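You operate a simulated robot arm through the tools that you are given. There is no shell and no other tool. Be economical: measure what you need, move in short steps, check, and stop when the job is done.

The job below is to be done with a simulated robot arm. You get a single attempt, and the scene is never put back.

Task
Pump the sump down and make it safe to clean.
Fine: lift the float rod by its red tip, watch the RUN lamp go off, then SUMP breaker off, panel door shut, sump lid open. Where these are worked on the way, their far stop is far enough and under half their travel is too little: panel door.

Only the result counts: the job must be done as asked and must still hold three seconds after the hand-in. Knocking over, shifting, dropping, spilling or breaking anything else fails it. A push-on lid holds only when it is set on centred and level and pressed home; a screw cap is set on level and turned clockwise until tight.

Robot
A 6-joint arm with a two-finger parallel gripper on a trunk, on a base that drives. Base frame: it is fixed to the floor where the robot stands at the start and does not move with it; the origin is under the middle of the robot, x ahead of it, y to its left, z up. Lengths are in mm, angles in degrees, forces in N, time in s.
With the tool pointing down near the work surface it reaches from about 120 to 660 mm from the robot's upright axis, wherever it stands. Its first joint turns from -166.0 to 166.0 degrees. Places, roughly: dryer breaker [-300, 700, 1500]; float rod [600, 0, 100]; furnace breaker [-300, 800, 1400]; heater breaker [-300, 700, 1400]; panel door [-300, 700, 1400]; plugs breaker [-300, 700, 1300]; sump [500, -100, 1000]; sump breaker [-300, 800, 1300]; sump lid [400, 0, 300]; washer breaker [-300, 800, 1500]. Payload 3.91 kg.
The tool frame sits at the grasp point between the pads (the TCP): z along the fingers, y along the line on which they close. The tips reach 30 mm beyond it. Largest opening 110 mm; finger width 20, thickness 10; the body of the gripper, 48 by 112 mm, starts 55 mm behind the TCP.
Orientation is that of the tool frame in the base frame, as a unit quaternion [w, x, y, z]. With the fingers straight down and closing along the base's y, the tool's x points along the base's -x, its y along +y and its z along -z.

Tools
- The arm moves only by the tool step_arm. Its arguments are lists of equal length, an entry for each row: "slide": the shift along the base's x, y, z in mm, a list of three; "turn": the turn, a rotation vector about the base's x, y, z in degrees, a list of three. In form: {"slide": [[x, y, z], ...], "turn": [[rx, ry, rz], ...]}. A call has 1 to 8 rows; each row is the pose to reach, as a shift and turn from the pose commanded when the call began. "grip" is the finger opening in mm, from 0 to 110, set as the call begins (left out, the last holds). A row lasts 0.2 s, in which the tool goes at most 50 mm and 8.6 degrees; a call with a longer step from one row to the next is refused whole, and so is a gripper value outside its range. A pose out of reach is approached as far as the arm can. The call stops where the force on the tool passes 70 N (or 10 N more than at its start, if that is more) or the arm is blocked; 0.2 s more then pass. The fingers move at their own pace (about 45 mm/s each) and stop on an object; they squeeze with about 22 N. The grip force told is the motor's: it shows also when the fingers shut on nothing. Time passes only in rows, and 0.2 s behind the last, so rows that repeat a pose let the fingers close. The reply holds the time, the measured pose of the TCP, the force on the tool along the base axes, the opening and the grip force, in the units named above and with some noise, with the torque about the TCP (base axes, N m) and any sound that the robot's microphone picked up.
- Cameras (640 x 400 px; columns grow to the right, rows downward): "scene" is now at [-32.6, 204.1, 1642.8]; the picture's right is [0.87, -0.49, 0.00], its down [0.05, 0.09, -0.99] and it looks along [0.48, 0.87, 0.10] (base axes); focal length 214 px, centre (320, 200). "wrist" rides on the gripper at [77, 7, -114] in the tool frame; the picture's right is [-0.09, 1.00, 0.00], its down [-0.80, -0.07, -0.59] and it looks along [-0.59, -0.05, 0.80] (tool axes); focal length 270 px, centre (320, 200). There is no depth. A picture from a camera that has moved, and an enlarged one, comes with that camera's place and axes in the base frame and with its lens. The place of the scene camera against the robot may be out by one fixed shift of up to 12 mm in any direction.
- get_image(camera): a new picture of that camera. The clock stands still meanwhile.
- slide_trunk(by): slides the trunk up (or, below 0, down) by that many mm; the arm and the scene camera ride with it, the base frame stays. It gives what a move gives, with no picture.
- roll_base(legs): drives the robot by 1 to 6 legs, each [ahead, turn to the left] in mm and degrees, along the robot's own axes; the way and the turn of a leg run together, so that a leg with both is an arc; at most 1500 mm and 180 degrees a leg. The arm and the cameras ride along, it lands a little off, and it stops where it bumps. It gives what a move gives.
- pan_tilt(pan, tilt): turns the head with the scene camera to pan (to the left, within 155 degrees either way) and tilt (down, from -29 to 69), counted from straight ahead of the robot. It gives what a move gives.
- zoom(camera, box): a new picture of the part [left, top, right, bottom] of that camera's present view, enlarged. The clock stands still meanwhile.
- finish_job(): hands the job in; it is judged then, once.

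Go step by step. Nothing tells you exact positions but the pictures and the camera data: compare them with the known pose of the tool, close in by small moves and look again before you grip or let go. The budget is 120 turns and 82 pictures, counting those below and the enlarged ones. Unless the task says otherwise, let go and move clear before handing in, and close with one line.

The tools are called after ">>>" by a JSON object that holds its "fn" and its "kwargs". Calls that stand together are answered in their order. step_arm: Moves the arm, as the interface text tells. Its arguments: {"type":"object","properties":{"slide":{"type":"array","items":{"type":"array","items":{"type":"number"}}},"turn":{"type":"array","items":{"type":"array","items":{"type":"number"}}},"grip":{"type":"number"}},"required":["slide","turn"]} The other tools are called the same way: slide_trunk (by) slides the trunk up or down; roll_base (legs) drives the base; pan_tilt (pan, tilt) turns the head that bears the scene camera; get_image (camera) takes a picture; zoom (camera, box) takes an enlarged picture of a part of a camera's view; finish_job () hands the job in.

At the start:

```text
t: 0.0
tcp_pos: [41.8, 411.6, 1460.6]
tool_rot: [0.0, 0.0, 1.0, -0.004]
ft_force: [0.0, 0.1, 0.3]
moment: [0.04, 0.0, -0.02]
grip_width: 110.0
finger_force: 0.1
trunk travel left (down, up): [-517.0, 93.0]
robot x, y, heading: [-0.8, -20.1, -0.1]
head pan, tilt: [72.0, 68.8]
```

scene: 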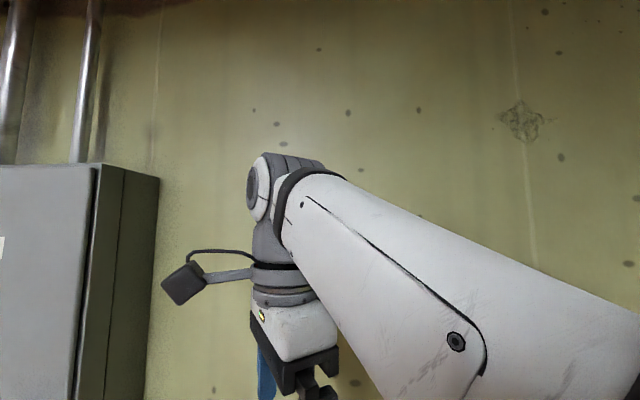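
wrist: 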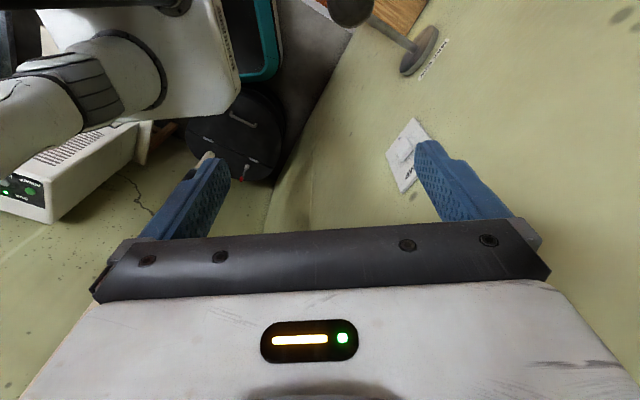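

I see the grey panel at the left edge of the scene view and, in the wrist view, a round black sump lid on the floor. I'll turn the head to look at the panel first.

>>> {"fn": "pan_tilt", "kwargs": {"pan": 115, "tilt": 20}}

>>> {"fn": "get_image", "kwargs": {"camera": "scene"}}

```text
t: 1.2
tcp_pos: [45.4, 419.1, 1449.6]
tool_rot: [0.001, 0.004, 1.0, -0.018]
ft_force: [0.3, -0.5, 0.6]
moment: [0.01, 0.02, 0.01]
grip_width: 109.9
finger_force: 0.0
trunk travel left (down, up): [-517.0, 93.0]
robot x, y, heading: [-0.3, -17.2, -0.1]
head pan, tilt: [115.0, 20.0]
```

```text
79 pictures are left
camera scene: at [-33.4, 209.4, 1627.6], right [0.89, -0.45, 0.0], down [-0.03, -0.06, -1.0], along [0.45, 0.89, -0.07], focal length 214 px, centre (320, 200)
```

scene: 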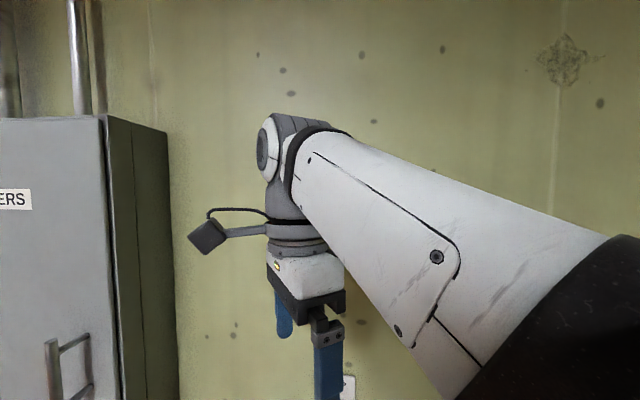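

The view barely turned although pan reads 115. I'll take another picture to see whether the head has settled.

>>> {"fn": "get_image", "kwargs": {"camera": "scene"}}

```text
78 pictures are left
camera scene: at [-33.4, 209.4, 1627.6], right [0.89, -0.45, 0.0], down [-0.03, -0.06, -1.0], along [0.45, 0.89, -0.07], focal length 214 px, centre (320, 200)
```

scene: 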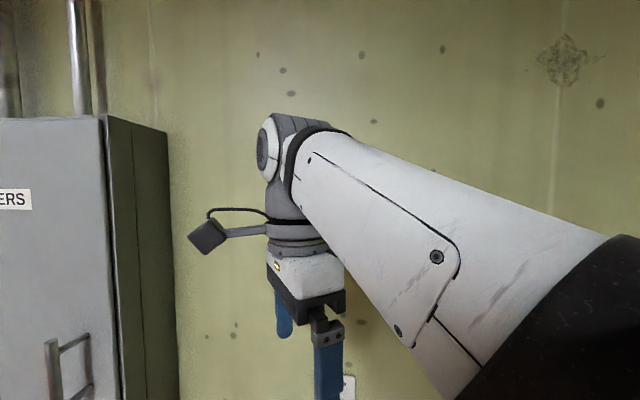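

The reported axes fit the picture, so the head may just be lagging. I'll let some time pass and repeat the command.

>>> {"fn": "step_arm", "kwargs": {"slide": [[0, 0, 0], [0, 0, 0], [0, 0, 0]], "turn": [[0, 0, 0], [0, 0, 0], [0, 0, 0]]}}

>>> {"fn": "pan_tilt", "kwargs": {"pan": 130, "tilt": 20}}

>>> {"fn": "get_image", "kwargs": {"camera": "scene"}}

```text
t: 2.0
tcp_pos: [43.4, 418.6, 1451.4]
tool_rot: [0.001, 0.003, 1.0, -0.016]
ft_force: [0.8, 0.3, -0.3]
moment: [0.01, -0.02, 0.01]
grip_width: 110.0
finger_force: 0.1
trunk travel left (down, up): [-517.0, 93.0]
robot x, y, heading: [-2.2, -19.2, -0.0]
head pan, tilt: [115.0, 20.0]
```

```text
t: 2.7
tcp_pos: [44.3, 418.3, 1451.2]
tool_rot: [0.001, 0.002, 1.0, -0.016]
ft_force: [0.0, 0.4, -0.4]
moment: [-0.02, -0.04, 0.01]
grip_width: 110.1
finger_force: 0.2
trunk travel left (down, up): [-517.0, 93.0]
robot x, y, heading: [-2.4, -22.6, -0.1]
head pan, tilt: [130.0, 20.0]
```

```text
77 pictures are left
camera scene: at [-32.1, 208.7, 1628.5], right [0.88, -0.47, 0.0], down [-0.03, -0.05, -1.0], along [0.47, 0.88, -0.06], focal length 214 px, centre (320, 200)
```

scene: 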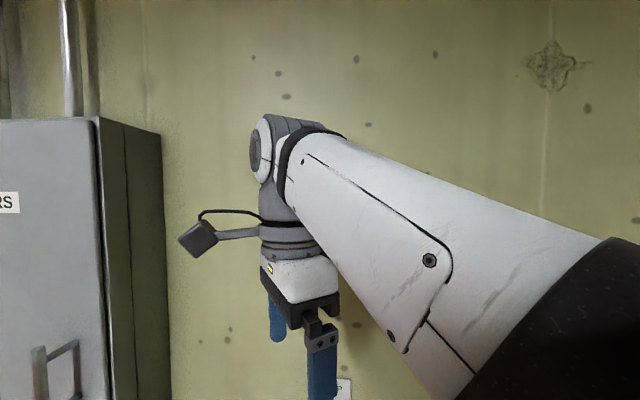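

The scene camera seems to follow the arm rather than the pan command, so I'll work with the poses it reports. I'll zoom the wrist view on the sump area at upper left.

>>> {"fn": "zoom", "kwargs": {"camera": "wrist", "box": [0, 80, 300, 240]}}

>>> {"fn": "roll_base", "kwargs": {"legs": [[0, 40]]}}

>>> {"fn": "get_image", "kwargs": {"camera": "scene"}}

```text
2.13 times, centred on (150, 160) of wrist
camera zoom: at [-33.9, 429.3, 1565.5], right [0.09, 1.0, -0.03], down [0.8, -0.05, 0.6], along [0.59, -0.08, -0.8], focal length 577 px, centre (683, 285)
```

zoom: 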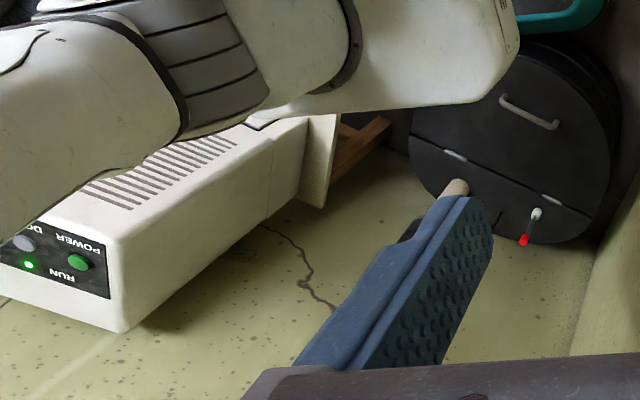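

```text
t: 4.7
tcp_pos: [-239.4, 363.7, 1435.0]
tool_rot: [0.012, -0.28, 0.959, -0.033]
ft_force: [-1.2, -0.1, 1.3]
moment: [0.1, -0.02, 0.01]
grip_width: 110.2
finger_force: 0.0
trunk travel left (down, up): [-517.0, 93.0]
robot x, y, heading: [-38.8, -26.4, 22.8]
head pan, tilt: [130.0, 20.0]
stopped in leg 1: the robot was blocked; the commanded pose is now the measured one
```

```text
75 pictures are left
camera scene: at [-242.3, 131.6, 1620.2], right [0.57, 0.82, 0.0], down [0.12, -0.08, -0.99], along [-0.81, 0.56, -0.14], focal length 214 px, centre (320, 200)
```

scene: 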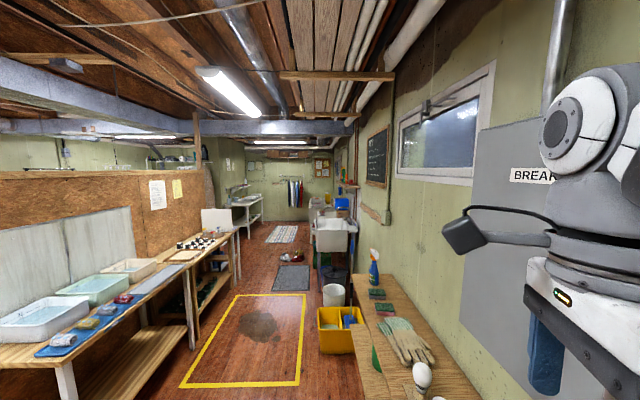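

The turn stopped early as blocked, and the head has now swung to about 122°. I'll look again with both cameras to find out what I bumped.

>>> {"fn": "step_arm", "kwargs": {"slide": [[0, 0, 0], [0, 0, 0]], "turn": [[0, 0, 0], [0, 0, 0]]}}

>>> {"fn": "get_image", "kwargs": {"camera": "scene"}}

>>> {"fn": "get_image", "kwargs": {"camera": "wrist"}}

```text
t: 5.3
tcp_pos: [-235.6, 363.3, 1435.6]
tool_rot: [0.011, -0.279, 0.96, -0.031]
ft_force: [0.7, 0.4, 0.3]
moment: [0.01, 0.02, 0.02]
grip_width: 110.0
finger_force: 0.0
trunk travel left (down, up): [-517.0, 93.0]
robot x, y, heading: [-36.2, -28.7, 22.3]
head pan, tilt: [130.0, 20.0]
```

```text
74 pictures are left
camera scene: at [-243.0, 125.1, 1604.1], right [0.5, 0.86, 0.0], down [0.27, -0.16, -0.95], along [-0.82, 0.48, -0.32], focal length 214 px, centre (320, 200)
```

scene: 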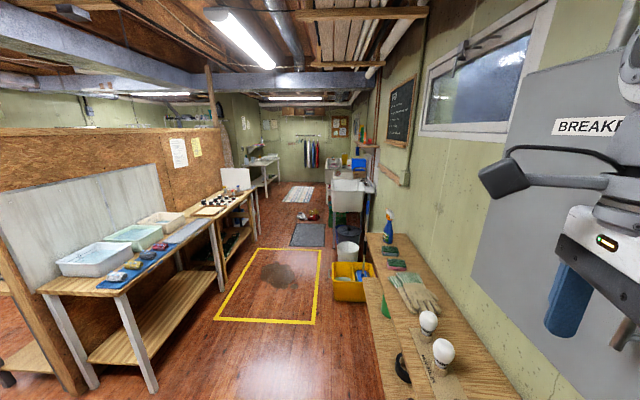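

```text
73 pictures are left
camera wrist: at [-308.8, 333.9, 1550.4], right [-0.46, 0.89, -0.07], down [0.69, 0.4, 0.6], along [0.56, 0.23, -0.8], focal length 270 px, centre (320, 200)
```

wrist: 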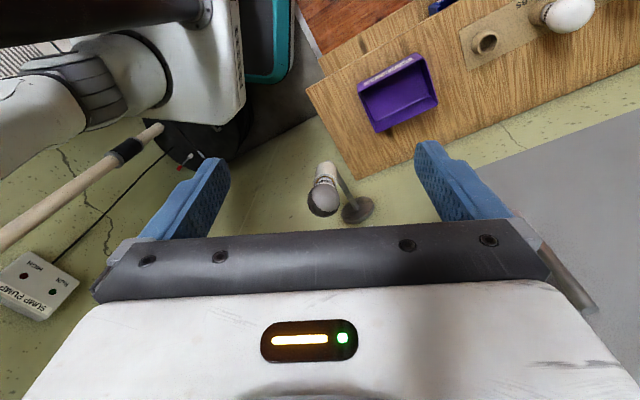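

The head has now caught up with its command: it had been held by the arm. The panel front lies near y=700 and a workbench stands to its left; I'll tilt down to see what the base may have bumped.

>>> {"fn": "pan_tilt", "kwargs": {"pan": 130, "tilt": 62}}

>>> {"fn": "get_image", "kwargs": {"camera": "scene"}}

```text
t: 6.4
tcp_pos: [-231.2, 363.4, 1438.2]
tool_rot: [0.011, -0.274, 0.961, -0.031]
ft_force: [0.7, 0.0, -0.5]
moment: [0.0, 0.03, -0.02]
grip_width: 110.2
finger_force: 0.1
trunk travel left (down, up): [-517.0, 93.0]
robot x, y, heading: [-37.0, -27.6, 22.5]
head pan, tilt: [130.0, 62.0]
```

```text
72 pictures are left
camera scene: at [-228.0, 97.5, 1544.8], right [0.28, 0.96, 0.0], down [0.82, -0.24, -0.52], along [-0.5, 0.15, -0.85], focal length 214 px, centre (320, 200)
```

scene: 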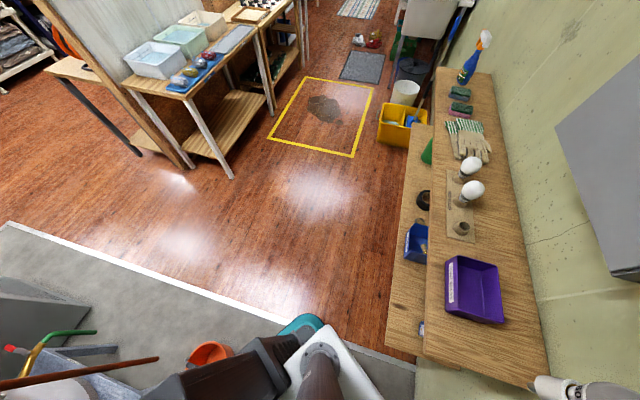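

The room's wall runs at about heading 147°, rotated against the base frame; the base probably touched the bench. I'll turn back to face the sump, since the float comes first.

>>> {"fn": "roll_base", "kwargs": {"legs": [[0, -22.5]]}}

>>> {"fn": "pan_tilt", "kwargs": {"pan": 150, "tilt": 45}}

>>> {"fn": "get_image", "kwargs": {"camera": "scene"}}

```text
t: 8.0
tcp_pos: [-69.8, 402.8, 1447.5]
tool_rot: [0.003, -0.083, 0.996, -0.016]
ft_force: [-1.1, 1.1, -0.3]
moment: [-0.01, 0.0, 0.02]
grip_width: 110.3
finger_force: 0.0
trunk travel left (down, up): [-517.0, 93.0]
robot x, y, heading: [-39.4, -32.4, 0.5]
head pan, tilt: [130.0, 62.0]
```

```text
t: 8.8
tcp_pos: [-69.1, 402.0, 1448.4]
tool_rot: [0.003, -0.085, 0.996, -0.016]
ft_force: [0.1, -0.1, -1.1]
moment: [0.02, 0.01, 0.0]
grip_width: 110.1
finger_force: 0.0
trunk travel left (down, up): [-517.0, 93.0]
robot x, y, heading: [-39.2, -36.5, 0.4]
head pan, tilt: [150.0, 45.0]
```

```text
71 pictures are left
camera scene: at [-184.4, 150.8, 1562.8], right [0.49, 0.87, 0.0], down [0.62, -0.35, -0.71], along [-0.61, 0.35, -0.71], focal length 214 px, centre (320, 200)
```

scene: 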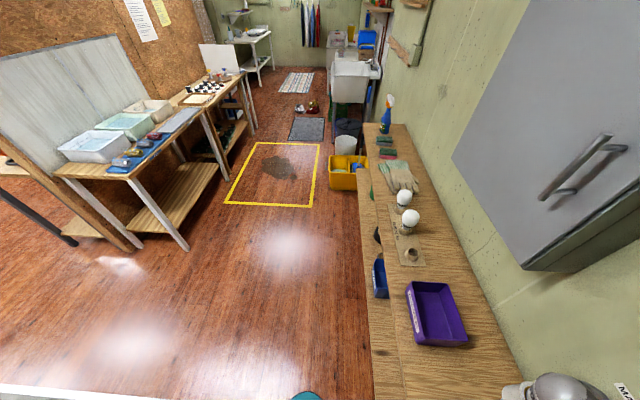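

The door is closed with its handle on the right, and the bench runs along the wall. Now I'll swing the arm round to the front, toward the sump.

>>> {"fn": "step_arm", "kwargs": {"slide": [[45, 1, 0], [91, -3, 0], [136, -12, 0], [180, -25, 0], [222, -43, 0], [262, -66, 0], [300, -92, 0], [334, -122, 0]], "turn": [[0, 0, -6], [0, 0, -12], [0, 0, -18], [0, 0, -24], [0, 0, -30], [0, 0, -36], [0, 0, -42], [0, 0, -48]]}}

>>> {"fn": "pan_tilt", "kwargs": {"pan": 40, "tilt": 40}}

>>> {"fn": "get_image", "kwargs": {"camera": "scene"}}

>>> {"fn": "get_image", "kwargs": {"camera": "wrist"}}

```text
t: 10.6
tcp_pos: [266.5, 278.6, 1446.4]
tool_rot: [-0.005, 0.33, 0.944, -0.016]
ft_force: [0.2, -0.8, 0.0]
moment: [0.04, 0.01, 0.0]
grip_width: 110.0
finger_force: 0.1
trunk travel left (down, up): [-517.0, 93.0]
robot x, y, heading: [-36.8, -36.6, 0.5]
head pan, tilt: [150.0, 45.0]
```

```text
t: 12.5
tcp_pos: [265.3, 279.9, 1447.3]
tool_rot: [-0.004, 0.329, 0.944, -0.017]
ft_force: [0.1, -1.1, -0.4]
moment: [0.02, 0.04, 0.03]
grip_width: 110.1
finger_force: 0.1
trunk travel left (down, up): [-517.0, 93.0]
robot x, y, heading: [-37.6, -37.5, 0.4]
head pan, tilt: [40.0, 40.0]
```

```text
70 pictures are left
camera scene: at [-48.6, 166.1, 1570.1], right [0.65, -0.76, 0.0], down [-0.49, -0.42, -0.77], along [0.58, 0.5, -0.64], focal length 214 px, centre (320, 200)
```

scene: 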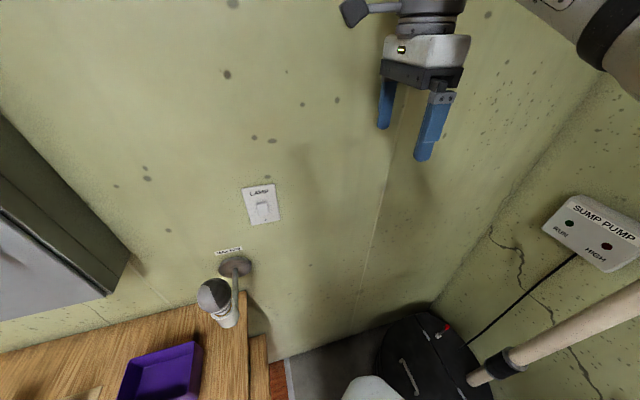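

```text
69 pictures are left
camera wrist: at [211.6, 335.6, 1561.2], right [0.69, 0.73, -0.03], down [0.6, -0.54, 0.6], along [0.42, -0.43, -0.8], focal length 270 px, centre (320, 200)
```

wrist: 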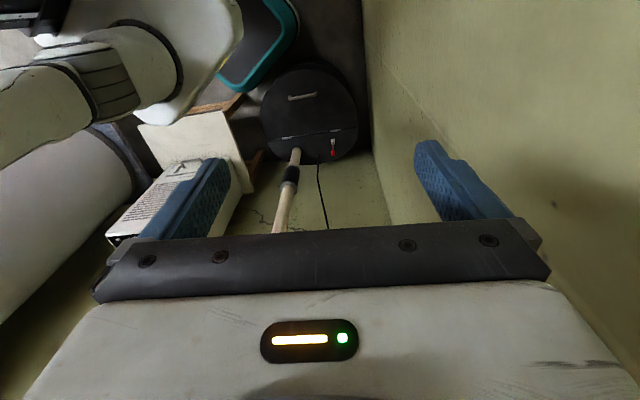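

The sump stands in the corner, with its SUMP PUMP lamp box on the right-hand wall; triangulating puts the red tip near (652,-42,426). I'll zoom in for details.

>>> {"fn": "zoom", "kwargs": {"camera": "scene", "box": [360, 170, 640, 400]}}

>>> {"fn": "zoom", "kwargs": {"camera": "wrist", "box": [230, 50, 390, 190]}}

```text
1.74 times, centred on (500, 285) of scene
camera zoom: at [-48.6, 166.1, 1570.1], right [0.65, -0.76, 0.0], down [-0.49, -0.42, -0.77], along [0.58, 0.5, -0.64], focal length 373 px, centre (7, 52)
```

zoom: 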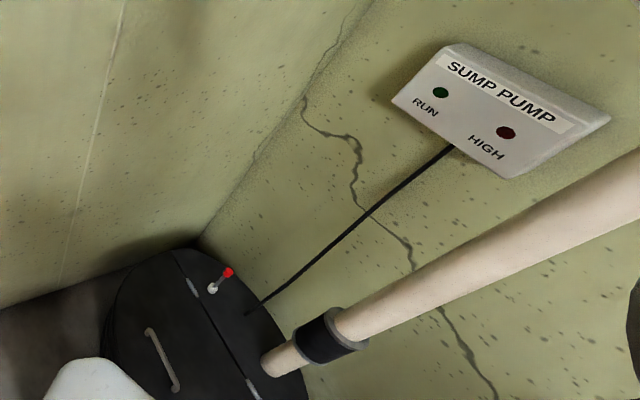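

```text
2.86 times, centred on (310, 120) of wrist
camera zoom: at [211.6, 335.6, 1561.2], right [0.69, 0.73, -0.03], down [0.6, -0.54, 0.6], along [0.42, -0.43, -0.8], focal length 772 px, centre (349, 429)
```

zoom: 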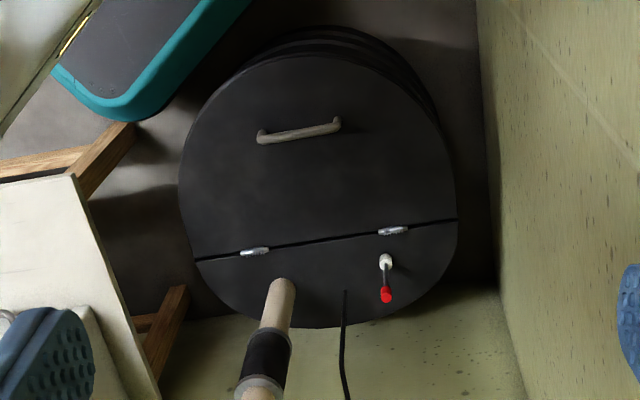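

The rod stands upright at about (642,-38), its red tip near z 445, with a vertical discharge pipe at (542,-195). I'll lower the trunk and swing the arm forward.

>>> {"fn": "slide_trunk", "kwargs": {"by": -500}}

>>> {"fn": "step_arm", "kwargs": {"slide": [[29, -34, 0], [55, -70, 0], [77, -108, 0], [94, -148, 0], [110, -190, 0], [125, -230, 0], [135, -270, 0], [140, -310, 0]], "turn": [[0, 0, -5], [0, 0, -10], [0, 0, -16], [0, 0, -22], [0, 0, -28], [0, 0, -33], [0, 0, -38], [0, 0, -41]]}}

>>> {"fn": "pan_tilt", "kwargs": {"pan": 0, "tilt": 40}}

>>> {"fn": "get_image", "kwargs": {"camera": "scene"}}

>>> {"fn": "get_image", "kwargs": {"camera": "wrist"}}

```text
refused: -500 is not a number from -400 to 400
```

```text
t: 14.3
tcp_pos: [405.7, -31.3, 1449.0]
tool_rot: [-0.01, 0.639, 0.769, -0.013]
ft_force: [-1.4, -0.1, 0.2]
moment: [-0.02, 0.0, 0.0]
grip_width: 110.0
finger_force: 0.1
trunk travel left (down, up): [-517.0, 93.0]
robot x, y, heading: [-37.6, -37.5, 0.3]
head pan, tilt: [40.0, 40.0]
```

```text
t: 15.4
tcp_pos: [405.4, -29.0, 1450.3]
tool_rot: [-0.009, 0.639, 0.769, -0.014]
ft_force: [0.7, 0.3, 0.7]
moment: [-0.01, 0.02, -0.03]
grip_width: 110.1
finger_force: 0.0
trunk travel left (down, up): [-517.0, 93.0]
robot x, y, heading: [-39.8, -36.0, 0.3]
head pan, tilt: [0.0, 40.0]
```

```text
66 pictures are left
camera scene: at [-28.2, 111.5, 1570.1], right [0.01, -1.0, 0.0], down [-0.64, -0.01, -0.77], along [0.77, 0.01, -0.64], focal length 214 px, centre (320, 200)
```

scene: 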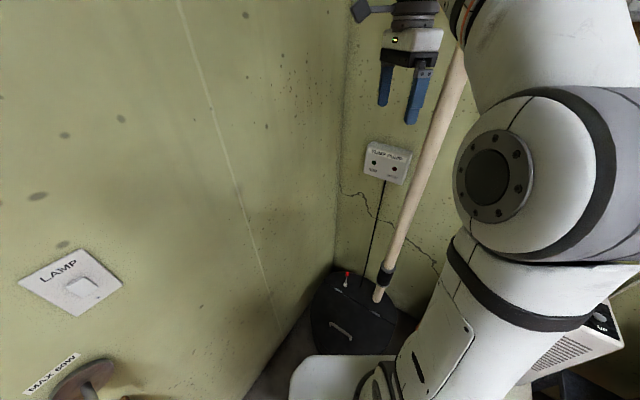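

```text
65 pictures are left
camera wrist: at [401.4, 48.6, 1563.7], right [0.99, 0.1, -0.03], down [0.1, -0.8, 0.6], along [0.03, -0.6, -0.8], focal length 270 px, centre (320, 200)
```

wrist: 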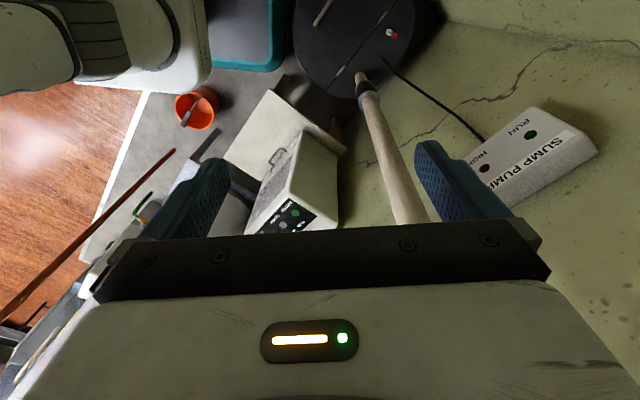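

The tool is yawed so that the fingers close along x. I'll lower the trunk and yaw the tool back by 80° so that they close along y.

>>> {"fn": "slide_trunk", "kwargs": {"by": -400}}

>>> {"fn": "slide_trunk", "kwargs": {"by": -80}}

>>> {"fn": "step_arm", "kwargs": {"slide": [[0, 0, -20], [0, 0, -50], [0, 0, -80], [0, 0, -110], [0, 0, -140], [0, 0, -170], [0, 0, -200], [0, 0, -230]], "turn": [[0, 0, 8], [0, 0, 16], [0, 0, 24], [0, 0, 32], [0, 0, 40], [0, 0, 48], [0, 0, 56], [0, 0, 64]], "grip": 80}}

>>> {"fn": "get_image", "kwargs": {"camera": "scene"}}

>>> {"fn": "get_image", "kwargs": {"camera": "wrist"}}

```text
t: 19.2
tcp_pos: [405.0, -30.2, 1048.6]
tool_rot: [-0.01, 0.639, 0.769, -0.013]
ft_force: [0.1, 0.5, -0.1]
moment: [0.0, -0.04, -0.02]
grip_width: 109.8
finger_force: 0.0
trunk travel left (down, up): [-117.0, 493.0]
robot x, y, heading: [-43.7, -34.9, 0.4]
head pan, tilt: [0.0, 40.0]
```

```text
t: 20.4
tcp_pos: [406.0, -28.8, 969.7]
tool_rot: [-0.009, 0.639, 0.769, -0.014]
ft_force: [-0.2, 0.2, -0.7]
moment: [0.02, -0.03, -0.03]
grip_width: 109.9
finger_force: 0.1
trunk travel left (down, up): [-37.0, 573.0]
robot x, y, heading: [-42.1, -36.5, 0.6]
head pan, tilt: [0.0, 40.0]
```

```text
t: 22.2
tcp_pos: [406.3, -29.8, 738.1]
tool_rot: [-0.001, 0.132, 0.991, -0.017]
ft_force: [-1.1, 0.3, 0.6]
moment: [-0.01, -0.02, 0.01]
grip_width: 79.8
finger_force: 0.0
trunk travel left (down, up): [-37.0, 573.0]
robot x, y, heading: [-40.6, -40.2, 0.6]
head pan, tilt: [0.0, 40.0]
```

```text
64 pictures are left
camera scene: at [-28.4, 111.4, 1090.1], right [0.01, -1.0, 0.0], down [-0.64, 0.0, -0.77], along [0.77, 0.01, -0.64], focal length 214 px, centre (320, 200)
```

scene: 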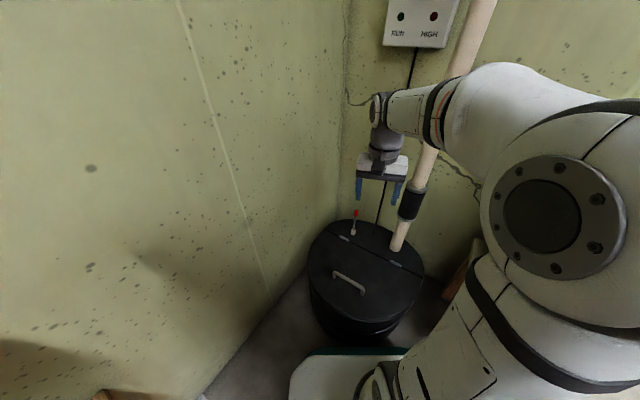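

```text
63 pictures are left
camera wrist: at [334.1, 0.6, 853.5], right [0.35, 0.94, -0.03], down [0.76, -0.26, 0.6], along [0.55, -0.23, -0.8], focal length 270 px, centre (320, 200)
```

wrist: 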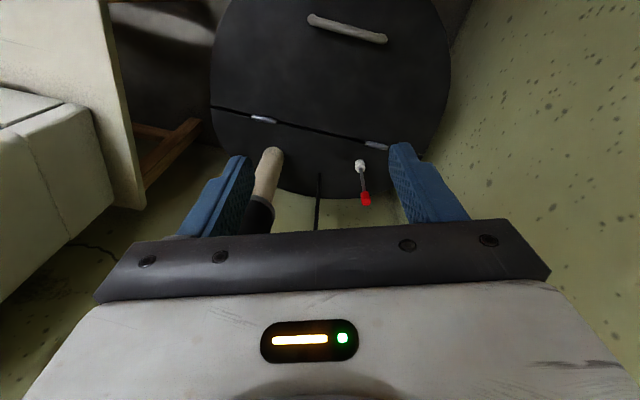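

The arm is above the sump and both views show the red tip. I'll finish the yaw, then pitch the fingers forward for the extra reach.

>>> {"fn": "step_arm", "kwargs": {"slide": [[10, 0, 0], [20, 0, -10]], "turn": [[0, 0, 7.5], [0, 0, 15]]}}

>>> {"fn": "step_arm", "kwargs": {"slide": [[20, 0, -10], [40, 0, -20], [60, 0, -40], [80, 0, -60], [100, 0, -70]], "turn": [[0, -8, 0], [0, -16, 0], [0, -24, 0], [0, -32, 0], [0, -38, 0]]}}

>>> {"fn": "get_image", "kwargs": {"camera": "wrist"}}

>>> {"fn": "get_image", "kwargs": {"camera": "scene"}}

```text
t: 22.8
tcp_pos: [425.2, -28.8, 729.5]
tool_rot: [0.002, 0.003, 1.0, -0.016]
ft_force: [-0.6, 0.2, 0.3]
moment: [0.01, -0.01, 0.04]
grip_width: 80.0
finger_force: 0.0
trunk travel left (down, up): [-37.0, 573.0]
robot x, y, heading: [-42.2, -38.2, 0.6]
head pan, tilt: [0.0, 40.0]
```

```text
t: 24.0
tcp_pos: [527.4, -29.7, 658.4]
tool_rot: [0.328, 0.009, 0.944, -0.014]
ft_force: [0.0, -0.9, 0.8]
moment: [0.01, 0.04, -0.02]
grip_width: 80.2
finger_force: 0.1
trunk travel left (down, up): [-37.0, 573.0]
robot x, y, heading: [-39.4, -36.4, 0.6]
head pan, tilt: [0.0, 40.0]
```

```text
62 pictures are left
camera wrist: at [395.2, -18.7, 701.1], right [0.1, 0.99, 0.03], down [0.26, -0.06, 0.96], along [0.96, -0.08, -0.26], focal length 270 px, centre (320, 200)
```

wrist: 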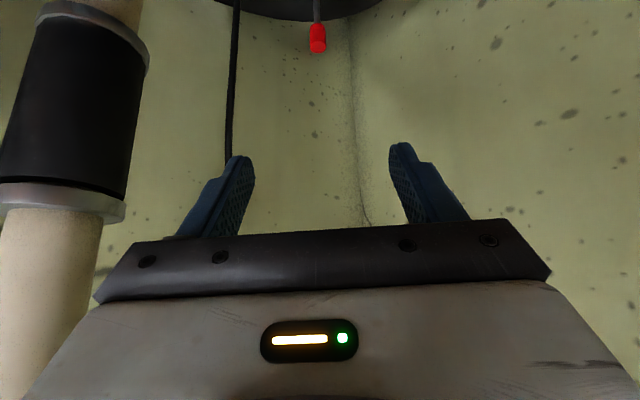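

```text
61 pictures are left
camera scene: at [-28.4, 111.5, 1090.1], right [0.01, -1.0, 0.0], down [-0.64, 0.0, -0.77], along [0.77, 0.01, -0.64], focal length 214 px, centre (320, 200)
```

scene: 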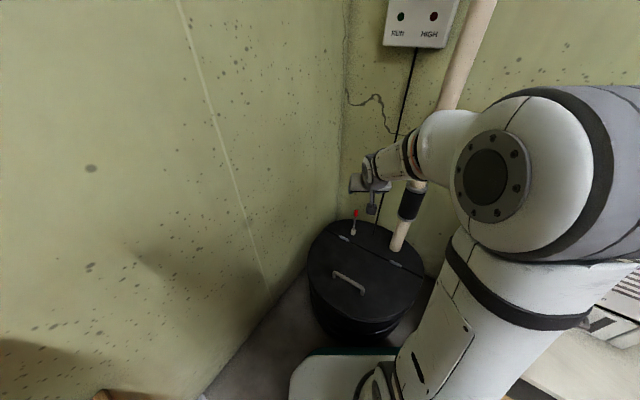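

Two wrist views put the tip at about (650,-37,436). I'll move to about 80 mm short of it, along the tool axis.

>>> {"fn": "step_arm", "kwargs": {"slide": [[18, -2, -40], [36, -4, -80], [54, -6, -120], [71, -7, -157]], "turn": [[0, 0, 0], [0, 0, 0], [0, 0, 0], [0, 0, 0]]}}

>>> {"fn": "get_image", "kwargs": {"camera": "wrist"}}

```text
t: 25.0
tcp_pos: [591.1, -43.8, 500.9]
tool_rot: [0.313, 0.117, 0.943, 0.003]
ft_force: [1.0, 1.0, 1.2]
moment: [-0.02, 0.04, -0.04]
grip_width: 80.4
finger_force: 0.0
out of reach, approached as far as the arm can: row 3
trunk travel left (down, up): [-37.0, 573.0]
robot x, y, heading: [-40.8, -37.1, 0.5]
head pan, tilt: [0.0, 40.0]
```

```text
60 pictures are left
camera wrist: at [463.9, -12.0, 548.3], right [0.29, 0.95, 0.13], down [0.26, -0.21, 0.94], along [0.92, -0.24, -0.3], focal length 270 px, centre (320, 200)
```

wrist: 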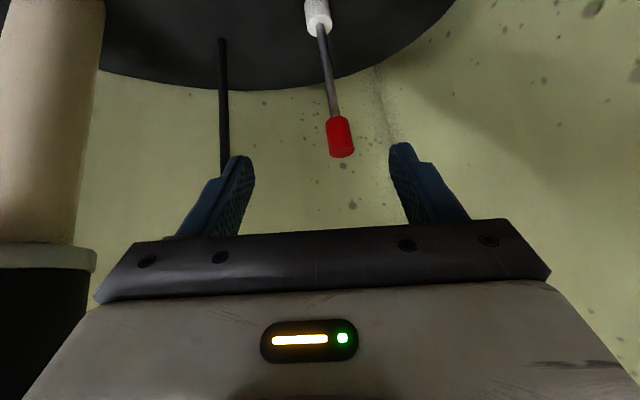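

The arm twisted a little at its reach limit. I'll lower the trunk the rest of the way and pitch further forward to get more reach.

>>> {"fn": "slide_trunk", "kwargs": {"by": -36}}

>>> {"fn": "step_arm", "kwargs": {"slide": [[-20, 5, 5], [-20, 5, 15], [-20, 5, 25]], "turn": [[0, -7, 0], [0, -14, 0], [0, -20, 0]]}}

>>> {"fn": "get_image", "kwargs": {"camera": "wrist"}}

```text
t: 25.8
tcp_pos: [595.2, -37.1, 467.5]
tool_rot: [0.327, 0.009, 0.945, -0.014]
ft_force: [0.0, 0.0, -0.2]
moment: [-0.03, -0.01, 0.04]
grip_width: 80.0
finger_force: 0.0
trunk travel left (down, up): [-1.0, 609.0]
robot x, y, heading: [-39.2, -34.8, 0.6]
head pan, tilt: [0.0, 40.0]
```

```text
t: 26.6
tcp_pos: [570.7, 5.4, 492.2]
tool_rot: [0.486, 0.025, 0.873, -0.014]
ft_force: [0.1, 0.4, 0.2]
moment: [-0.01, -0.01, 0.02]
grip_width: 79.8
finger_force: 0.0
out of reach, approached as far as the arm can: row 1, 2, 3
trunk travel left (down, up): [-1.0, 609.0]
robot x, y, heading: [-38.8, -35.4, 0.6]
head pan, tilt: [0.0, 40.0]
```

```text
59 pictures are left
camera wrist: at [433.9, 19.5, 487.0], right [0.1, 0.99, 0.07], down [-0.09, -0.06, 0.99], along [0.99, -0.11, 0.08], focal length 270 px, centre (320, 200)
```

wrist: 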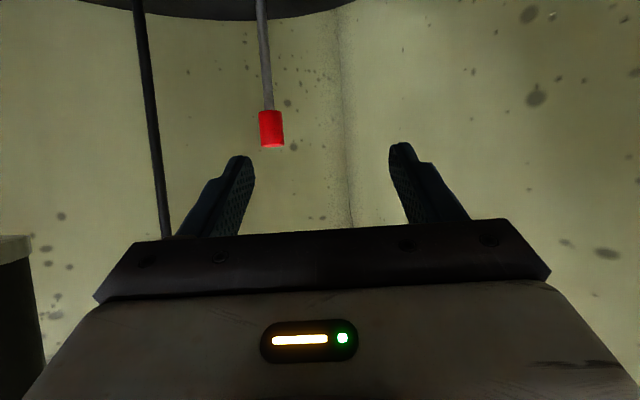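

With the trunk fully down the 38° pitch held well, while 58° doesn't. I'll undo the extra pitch.

>>> {"fn": "step_arm", "kwargs": {"slide": [[0, 0, -5], [10, -2, -10], [15, -4, -20]], "turn": [[0, 7, 0], [0, 14, 0], [0, 20, 0]]}}

>>> {"fn": "step_arm", "kwargs": {"slide": [[5, 0, 0], [10, 0, 0]], "turn": [[0, 0, 0], [0, 0, 0]]}}

>>> {"fn": "get_image", "kwargs": {"camera": "wrist"}}

```text
t: 27.4
tcp_pos: [585.3, 0.9, 471.3]
tool_rot: [0.327, 0.008, 0.945, -0.013]
ft_force: [0.4, 0.5, -1.3]
moment: [0.01, 0.05, 0.0]
grip_width: 79.8
finger_force: 0.0
trunk travel left (down, up): [-1.0, 609.0]
robot x, y, heading: [-40.9, -36.7, 0.5]
head pan, tilt: [0.0, 40.0]
```

```text
t: 28.0
tcp_pos: [597.0, 0.4, 471.8]
tool_rot: [0.327, 0.01, 0.945, -0.015]
ft_force: [-1.0, 0.3, 0.4]
moment: [0.04, -0.03, 0.0]
grip_width: 79.8
finger_force: 0.0
trunk travel left (down, up): [-1.0, 609.0]
robot x, y, heading: [-40.4, -36.3, 0.3]
head pan, tilt: [0.0, 40.0]
```

```text
58 pictures are left
camera wrist: at [464.6, 11.1, 513.5], right [0.1, 0.99, 0.03], down [0.26, -0.06, 0.96], along [0.96, -0.08, -0.27], focal length 270 px, centre (320, 200)
```

wrist: 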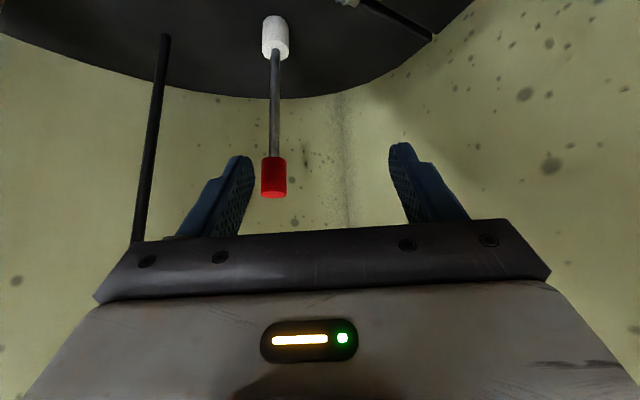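

The tip measures (650,-39,442) again. I'll line up in y first.

>>> {"fn": "step_arm", "kwargs": {"slide": [[0, -20, 0], [0, -39, 0], [0, -39, 0]], "turn": [[0, 0, 0], [0, 0, 0], [0, 0, 0]]}}

>>> {"fn": "step_arm", "kwargs": {"slide": [[15, 0, -8], [30, 0, -16], [45, 0, -24]], "turn": [[0, 0, 0], [0, 0, 0], [0, 0, 0]]}}

>>> {"fn": "get_image", "kwargs": {"camera": "wrist"}}

```text
t: 28.8
tcp_pos: [594.7, -39.1, 471.8]
tool_rot: [0.325, 0.009, 0.945, -0.014]
ft_force: [0.6, -0.7, -0.6]
moment: [0.0, -0.04, 0.0]
grip_width: 79.9
finger_force: 0.1
trunk travel left (down, up): [-1.0, 609.0]
robot x, y, heading: [-41.9, -38.1, 0.6]
head pan, tilt: [0.0, 40.0]
```

```text
t: 29.6
tcp_pos: [640.3, -39.2, 448.6]
tool_rot: [0.326, 0.009, 0.945, -0.015]
ft_force: [0.5, 0.6, -0.2]
moment: [0.0, -0.02, -0.03]
grip_width: 80.1
finger_force: 0.1
trunk travel left (down, up): [-1.0, 609.0]
robot x, y, heading: [-39.6, -35.9, 0.3]
head pan, tilt: [0.0, 40.0]
```

```text
57 pictures are left
camera wrist: at [509.1, -28.3, 490.4], right [0.1, 0.99, 0.03], down [0.26, -0.06, 0.96], along [0.96, -0.08, -0.27], focal length 270 px, centre (320, 200)
```

wrist: 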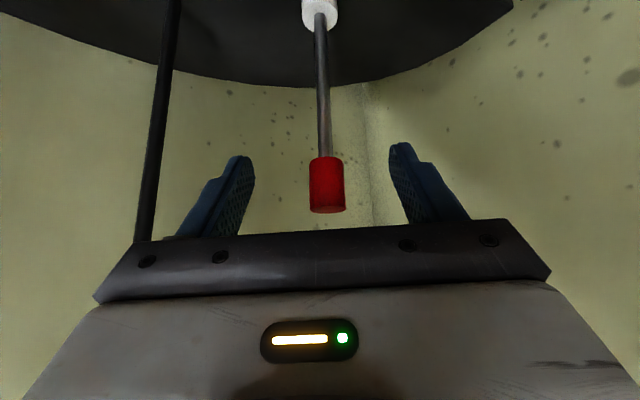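

The tip sits right at the grasp point. I'll close on it.

>>> {"fn": "step_arm", "kwargs": {"slide": [[6, 0, -3], [6, 0, -3], [6, 0, -3], [6, 0, -3], [6, 0, -3], [6, 0, -3]], "turn": [[0, 0, 0], [0, 0, 0], [0, 0, 0], [0, 0, 0], [0, 0, 0], [0, 0, 0]], "grip": 5}}

>>> {"fn": "zoom", "kwargs": {"camera": "scene", "box": [300, 0, 500, 240]}}

```text
t: 31.0
tcp_pos: [647.0, -37.6, 443.7]
tool_rot: [0.326, 0.007, 0.945, -0.014]
ft_force: [5.1, 32.6, -0.3]
moment: [0.2, 0.1, -0.32]
grip_width: 21.1
finger_force: 16.2
trunk travel left (down, up): [-1.0, 609.0]
robot x, y, heading: [-37.7, -38.0, 0.1]
head pan, tilt: [0.0, 40.0]
```

```text
1.67 times, centred on (400, 120) of scene
camera zoom: at [-28.0, 112.6, 1053.9], right [0.01, -1.0, 0.0], down [-0.64, -0.01, -0.77], along [0.77, 0.01, -0.64], focal length 358 px, centre (187, 333)
```

zoom: 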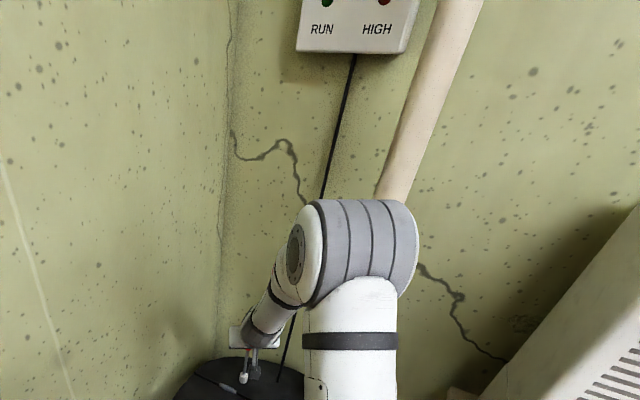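

Gripped at 21 mm, with some sideways load. I'll ease toward +y, lift slowly, and tilt the head to watch the lamps.

>>> {"fn": "step_arm", "kwargs": {"slide": [[0, 2, 3], [0, 4, 8], [0, 4, 16], [0, 4, 24]], "turn": [[0, 0, 0], [0, 0, 0], [0, 0, 0], [0, 0, 0]]}}

>>> {"fn": "pan_tilt", "kwargs": {"pan": -10, "tilt": 22}}

>>> {"fn": "get_image", "kwargs": {"camera": "scene"}}

>>> {"fn": "get_image", "kwargs": {"camera": "wrist"}}

```text
t: 32.0
tcp_pos: [645.5, -36.7, 467.9]
tool_rot: [0.327, 0.01, 0.945, -0.014]
ft_force: [16.8, 10.0, -1.1]
moment: [0.97, -0.3, -0.25]
grip_width: 17.1
finger_force: 44.9
trunk travel left (down, up): [-1.0, 609.0]
robot x, y, heading: [-40.3, -41.0, 0.6]
head pan, tilt: [0.0, 40.0]
```

```text
t: 32.8
tcp_pos: [646.7, -37.2, 468.1]
tool_rot: [0.327, 0.009, 0.945, -0.015]
ft_force: [23.5, 4.3, -1.0]
moment: [0.87, -0.45, -0.07]
grip_width: 17.2
finger_force: 45.0
trunk travel left (down, up): [-1.0, 609.0]
robot x, y, heading: [-39.2, -32.0, 0.4]
head pan, tilt: [-10.0, 22.0]
```

```text
55 pictures are left
camera scene: at [-20.5, 95.5, 1082.2], right [-0.17, -0.99, 0.0], down [-0.37, 0.06, -0.93], along [0.91, -0.15, -0.38], focal length 214 px, centre (320, 200)
```

scene: 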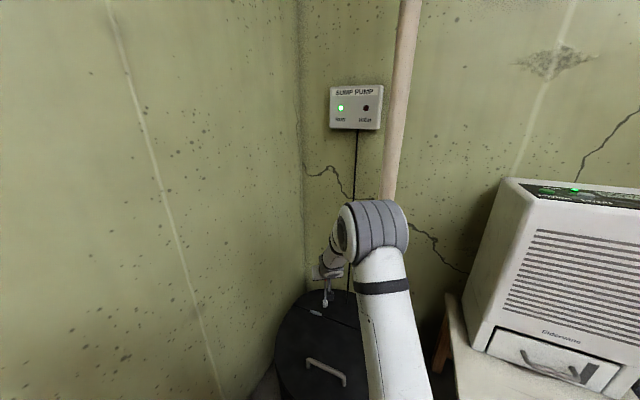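

```text
54 pictures are left
camera wrist: at [515.0, -24.9, 510.2], right [0.1, 0.99, 0.03], down [0.26, -0.06, 0.96], along [0.96, -0.08, -0.26], focal length 270 px, centre (320, 200)
```

wrist: 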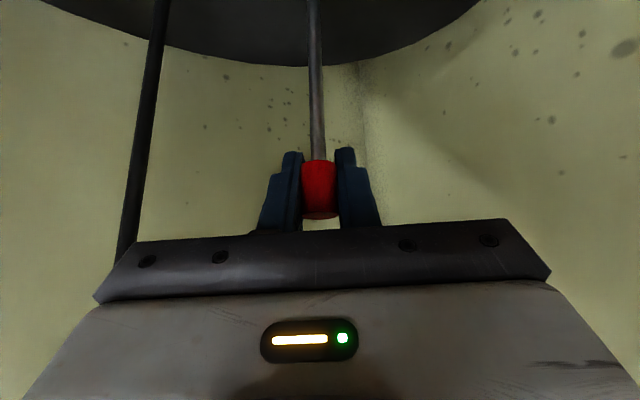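

The rod is up and the RUN lamp has lit, so the pump is running. I'll hold until it goes off.

>>> {"fn": "step_arm", "kwargs": {"slide": [[-2, 0, 0], [-2, 0, 0], [-2, 0, 0], [-2, 0, 0], [-2, 0, 0], [-2, 0, 0], [-2, 0, 0], [-2, 0, 0]], "turn": [[0, 0, 0], [0, 0, 0], [0, 0, 0], [0, 0, 0], [0, 0, 0], [0, 0, 0], [0, 0, 0], [0, 0, 0]]}}

>>> {"fn": "step_arm", "kwargs": {"slide": [[0, 0, 0], [0, 0, 0], [0, 0, 0], [0, 0, 0], [0, 0, 0], [0, 0, 0], [0, 0, 0], [0, 0, 0]], "turn": [[0, 0, 0], [0, 0, 0], [0, 0, 0], [0, 0, 0], [0, 0, 0], [0, 0, 0], [0, 0, 0], [0, 0, 0]]}}

>>> {"fn": "step_arm", "kwargs": {"slide": [[0, 0, 0], [0, 0, 0], [0, 0, 0], [0, 0, 0], [0, 0, 0], [0, 0, 0], [0, 0, 0], [0, 0, 0]], "turn": [[0, 0, 0], [0, 0, 0], [0, 0, 0], [0, 0, 0], [0, 0, 0], [0, 0, 0], [0, 0, 0], [0, 0, 0]]}}

>>> {"fn": "zoom", "kwargs": {"camera": "scene", "box": [280, 70, 440, 170]}}

```text
t: 34.6
tcp_pos: [643.5, -35.1, 467.3]
tool_rot: [0.327, 0.01, 0.945, -0.015]
ft_force: [35.3, -5.5, -1.3]
moment: [0.99, -0.06, 0.06]
grip_width: 17.2
finger_force: 45.2
trunk travel left (down, up): [-1.0, 609.0]
robot x, y, heading: [-39.7, -37.9, 0.3]
head pan, tilt: [-10.0, 22.0]
```

```text
t: 36.4
tcp_pos: [644.7, -35.8, 466.6]
tool_rot: [0.326, 0.01, 0.945, -0.015]
ft_force: [32.0, -9.6, -0.9]
moment: [0.99, -0.03, 0.11]
grip_width: 17.4
finger_force: 44.6
trunk travel left (down, up): [-1.0, 609.0]
robot x, y, heading: [-35.7, -38.2, 0.1]
head pan, tilt: [-10.0, 22.0]
```

```text
t: 38.2
tcp_pos: [644.6, -36.0, 466.5]
tool_rot: [0.327, 0.009, 0.945, -0.015]
ft_force: [29.7, -14.9, -0.7]
moment: [1.01, 0.02, 0.14]
grip_width: 17.2
finger_force: 44.7
trunk travel left (down, up): [-1.0, 609.0]
robot x, y, heading: [-39.7, -37.4, 0.3]
head pan, tilt: [-10.0, 22.0]
```

```text
4.00 times, centred on (360, 120) of scene
camera zoom: at [-20.2, 94.7, 1082.3], right [-0.17, -0.99, 0.0], down [-0.37, 0.06, -0.93], along [0.91, -0.15, -0.38], focal length 858 px, centre (160, 520)
```

zoom: 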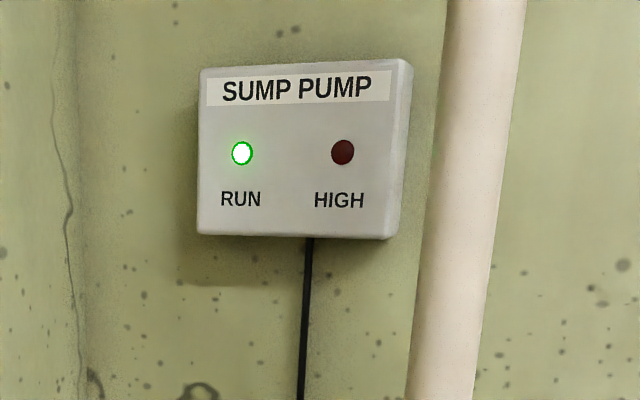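

RUN is still lit. I'll ease the sideways load and keep holding.

>>> {"fn": "step_arm", "kwargs": {"slide": [[3, -1, 0], [4, -1, 0], [4, -1, 0], [4, -1, 0], [4, -1, 0], [4, -1, 0], [4, -1, 0], [4, -1, 0]], "turn": [[0, 0, 0], [0, 0, 0], [0, 0, 0], [0, 0, 0], [0, 0, 0], [0, 0, 0], [0, 0, 0], [0, 0, 0]]}}

>>> {"fn": "step_arm", "kwargs": {"slide": [[0, 0, 0], [0, 0, 0], [0, 0, 0], [0, 0, 0], [0, 0, 0], [0, 0, 0], [0, 0, 0], [0, 0, 0]], "turn": [[0, 0, 0], [0, 0, 0], [0, 0, 0], [0, 0, 0], [0, 0, 0], [0, 0, 0], [0, 0, 0], [0, 0, 0]]}}

>>> {"fn": "step_arm", "kwargs": {"slide": [[0, 0, 0], [0, 0, 0], [0, 0, 0], [0, 0, 0], [0, 0, 0], [0, 0, 0], [0, 0, 0], [0, 0, 0]], "turn": [[0, 0, 0], [0, 0, 0], [0, 0, 0], [0, 0, 0], [0, 0, 0], [0, 0, 0], [0, 0, 0], [0, 0, 0]]}}

>>> {"fn": "step_arm", "kwargs": {"slide": [[0, 0, 0], [0, 0, 0], [0, 0, 0], [0, 0, 0], [0, 0, 0], [0, 0, 0], [0, 0, 0], [0, 0, 0]], "turn": [[0, 0, 0], [0, 0, 0], [0, 0, 0], [0, 0, 0], [0, 0, 0], [0, 0, 0], [0, 0, 0], [0, 0, 0]]}}

>>> {"fn": "zoom", "kwargs": {"camera": "scene", "box": [280, 70, 440, 170]}}

```text
t: 40.0
tcp_pos: [647.2, -36.2, 470.1]
tool_rot: [0.326, 0.009, 0.945, -0.015]
ft_force: [-31.9, -4.8, -0.8]
moment: [0.83, -0.12, 0.07]
grip_width: 17.3
finger_force: 44.6
trunk travel left (down, up): [-1.0, 609.0]
robot x, y, heading: [-36.2, -35.8, 0.6]
head pan, tilt: [-10.0, 22.0]
```

```text
t: 41.8
tcp_pos: [647.2, -36.1, 469.6]
tool_rot: [0.326, 0.008, 0.945, -0.015]
ft_force: [-29.9, -1.7, -0.9]
moment: [0.82, -0.11, 0.01]
grip_width: 17.1
finger_force: 45.4
trunk travel left (down, up): [-1.0, 609.0]
robot x, y, heading: [-38.3, -34.5, 0.4]
head pan, tilt: [-10.0, 22.0]
```

```text
t: 43.6
tcp_pos: [648.0, -35.7, 469.0]
tool_rot: [0.327, 0.009, 0.945, -0.015]
ft_force: [-26.8, 0.4, -1.0]
moment: [0.8, -0.08, 0.0]
grip_width: 16.9
finger_force: 45.2
trunk travel left (down, up): [-1.0, 609.0]
robot x, y, heading: [-39.6, -36.3, 0.3]
head pan, tilt: [-10.0, 22.0]
```

```text
t: 45.4
tcp_pos: [648.5, -36.8, 468.7]
tool_rot: [0.327, 0.009, 0.945, -0.015]
ft_force: [-23.0, 1.5, -2.0]
moment: [0.78, -0.15, 0.05]
grip_width: 16.9
finger_force: 44.9
trunk travel left (down, up): [-1.0, 609.0]
robot x, y, heading: [-39.2, -33.2, 0.3]
head pan, tilt: [-10.0, 22.0]
```

```text
4.00 times, centred on (360, 120) of scene
camera zoom: at [-22.5, 95.3, 1082.3], right [-0.17, -0.99, 0.0], down [-0.37, 0.06, -0.93], along [0.91, -0.15, -0.37], focal length 858 px, centre (160, 520)
```

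zoom: 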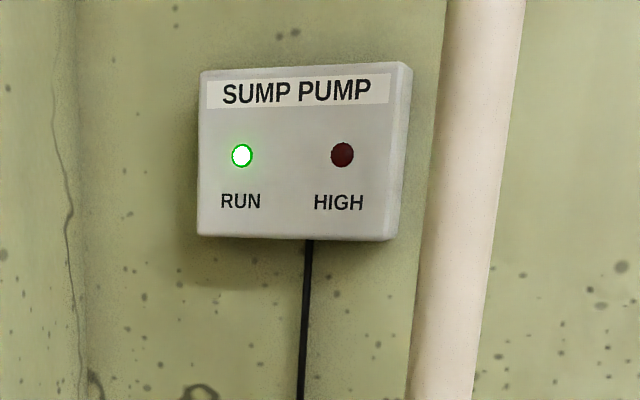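

Still running after 14 s. I'll ease the load and hold on longer.

>>> {"fn": "step_arm", "kwargs": {"slide": [[-2, 0, 0], [-2, 0, 0], [-2, 0, 0], [-2, 0, 0], [-2, 0, 0], [-2, 0, 0], [-2, 0, 0], [-2, 0, 0]], "turn": [[0, 0, 0], [0, 0, 0], [0, 0, 0], [0, 0, 0], [0, 0, 0], [0, 0, 0], [0, 0, 0], [0, 0, 0]]}}

>>> {"fn": "step_arm", "kwargs": {"slide": [[0, 0, 0], [0, 0, 0], [0, 0, 0], [0, 0, 0], [0, 0, 0], [0, 0, 0], [0, 0, 0], [0, 0, 0]], "turn": [[0, 0, 0], [0, 0, 0], [0, 0, 0], [0, 0, 0], [0, 0, 0], [0, 0, 0], [0, 0, 0], [0, 0, 0]]}}

>>> {"fn": "step_arm", "kwargs": {"slide": [[0, 0, 0], [0, 0, 0], [0, 0, 0], [0, 0, 0], [0, 0, 0], [0, 0, 0], [0, 0, 0], [0, 0, 0]], "turn": [[0, 0, 0], [0, 0, 0], [0, 0, 0], [0, 0, 0], [0, 0, 0], [0, 0, 0], [0, 0, 0], [0, 0, 0]]}}

>>> {"fn": "step_arm", "kwargs": {"slide": [[0, 0, 0], [0, 0, 0], [0, 0, 0], [0, 0, 0], [0, 0, 0], [0, 0, 0], [0, 0, 0], [0, 0, 0]], "turn": [[0, 0, 0], [0, 0, 0], [0, 0, 0], [0, 0, 0], [0, 0, 0], [0, 0, 0], [0, 0, 0], [0, 0, 0]]}}

>>> {"fn": "step_arm", "kwargs": {"slide": [[0, 0, 0], [0, 0, 0], [0, 0, 0], [0, 0, 0], [0, 0, 0], [0, 0, 0], [0, 0, 0], [0, 0, 0]], "turn": [[0, 0, 0], [0, 0, 0], [0, 0, 0], [0, 0, 0], [0, 0, 0], [0, 0, 0], [0, 0, 0], [0, 0, 0]]}}

>>> {"fn": "step_arm", "kwargs": {"slide": [[0, 0, 0], [0, 0, 0], [0, 0, 0], [0, 0, 0], [0, 0, 0], [0, 0, 0], [0, 0, 0], [0, 0, 0]], "turn": [[0, 0, 0], [0, 0, 0], [0, 0, 0], [0, 0, 0], [0, 0, 0], [0, 0, 0], [0, 0, 0], [0, 0, 0]]}}

>>> {"fn": "zoom", "kwargs": {"camera": "scene", "box": [280, 70, 440, 170]}}

```text
t: 47.2
tcp_pos: [649.8, -36.0, 467.3]
tool_rot: [0.327, 0.009, 0.945, -0.015]
ft_force: [35.5, -2.2, -1.0]
moment: [0.74, -0.06, 0.02]
grip_width: 17.1
finger_force: 45.2
trunk travel left (down, up): [-1.0, 609.0]
robot x, y, heading: [-44.9, -33.9, 0.7]
head pan, tilt: [-10.0, 22.0]
```

```text
t: 49.0
tcp_pos: [647.6, -37.1, 468.8]
tool_rot: [0.327, 0.009, 0.945, -0.015]
ft_force: [32.6, -1.8, -1.6]
moment: [0.82, 0.0, 0.06]
grip_width: 17.2
finger_force: 44.8
trunk travel left (down, up): [-1.0, 609.0]
robot x, y, heading: [-42.3, -37.1, 0.3]
head pan, tilt: [-10.0, 22.0]
```

```text
t: 50.8
tcp_pos: [648.6, -36.8, 466.4]
tool_rot: [0.326, 0.008, 0.945, -0.015]
ft_force: [30.0, -1.6, -2.0]
moment: [0.82, 0.0, 0.03]
grip_width: 17.1
finger_force: 45.1
trunk travel left (down, up): [-1.0, 609.0]
robot x, y, heading: [-38.9, -35.9, 0.4]
head pan, tilt: [-10.0, 22.0]
```

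```text
t: 52.6
tcp_pos: [647.8, -36.3, 466.9]
tool_rot: [0.325, 0.009, 0.945, -0.015]
ft_force: [29.7, -1.9, -2.1]
moment: [0.83, -0.03, 0.04]
grip_width: 17.2
finger_force: 45.3
trunk travel left (down, up): [-1.0, 609.0]
robot x, y, heading: [-38.8, -34.6, 0.2]
head pan, tilt: [-10.0, 22.0]
```

```text
t: 54.4
tcp_pos: [646.7, -36.4, 467.0]
tool_rot: [0.326, 0.009, 0.945, -0.015]
ft_force: [26.6, -1.3, -2.6]
moment: [0.87, 0.05, 0.0]
grip_width: 17.1
finger_force: 44.8
trunk travel left (down, up): [-1.0, 609.0]
robot x, y, heading: [-38.9, -37.8, 0.2]
head pan, tilt: [-10.0, 22.0]
```

```text
t: 56.2
tcp_pos: [647.1, -35.5, 466.7]
tool_rot: [0.326, 0.009, 0.945, -0.014]
ft_force: [19.0, -1.2, -2.4]
moment: [0.84, 0.02, 0.01]
grip_width: 17.1
finger_force: 45.4
trunk travel left (down, up): [-1.0, 609.0]
robot x, y, heading: [-41.7, -33.5, 0.6]
head pan, tilt: [-10.0, 22.0]
```

```text
4.00 times, centred on (360, 120) of scene
camera zoom: at [-20.6, 95.2, 1082.3], right [-0.17, -0.99, 0.0], down [-0.37, 0.06, -0.93], along [0.91, -0.15, -0.38], focal length 858 px, centre (160, 520)
```

zoom: 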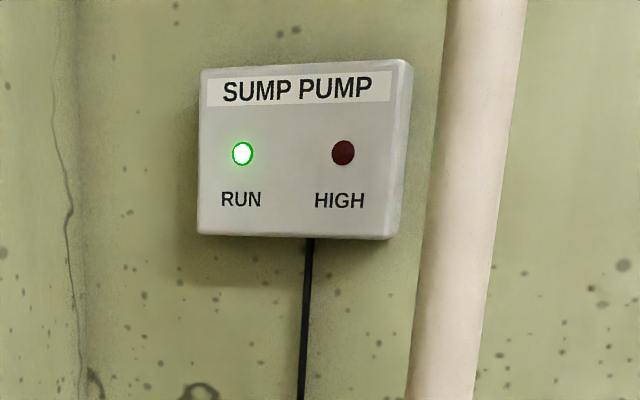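

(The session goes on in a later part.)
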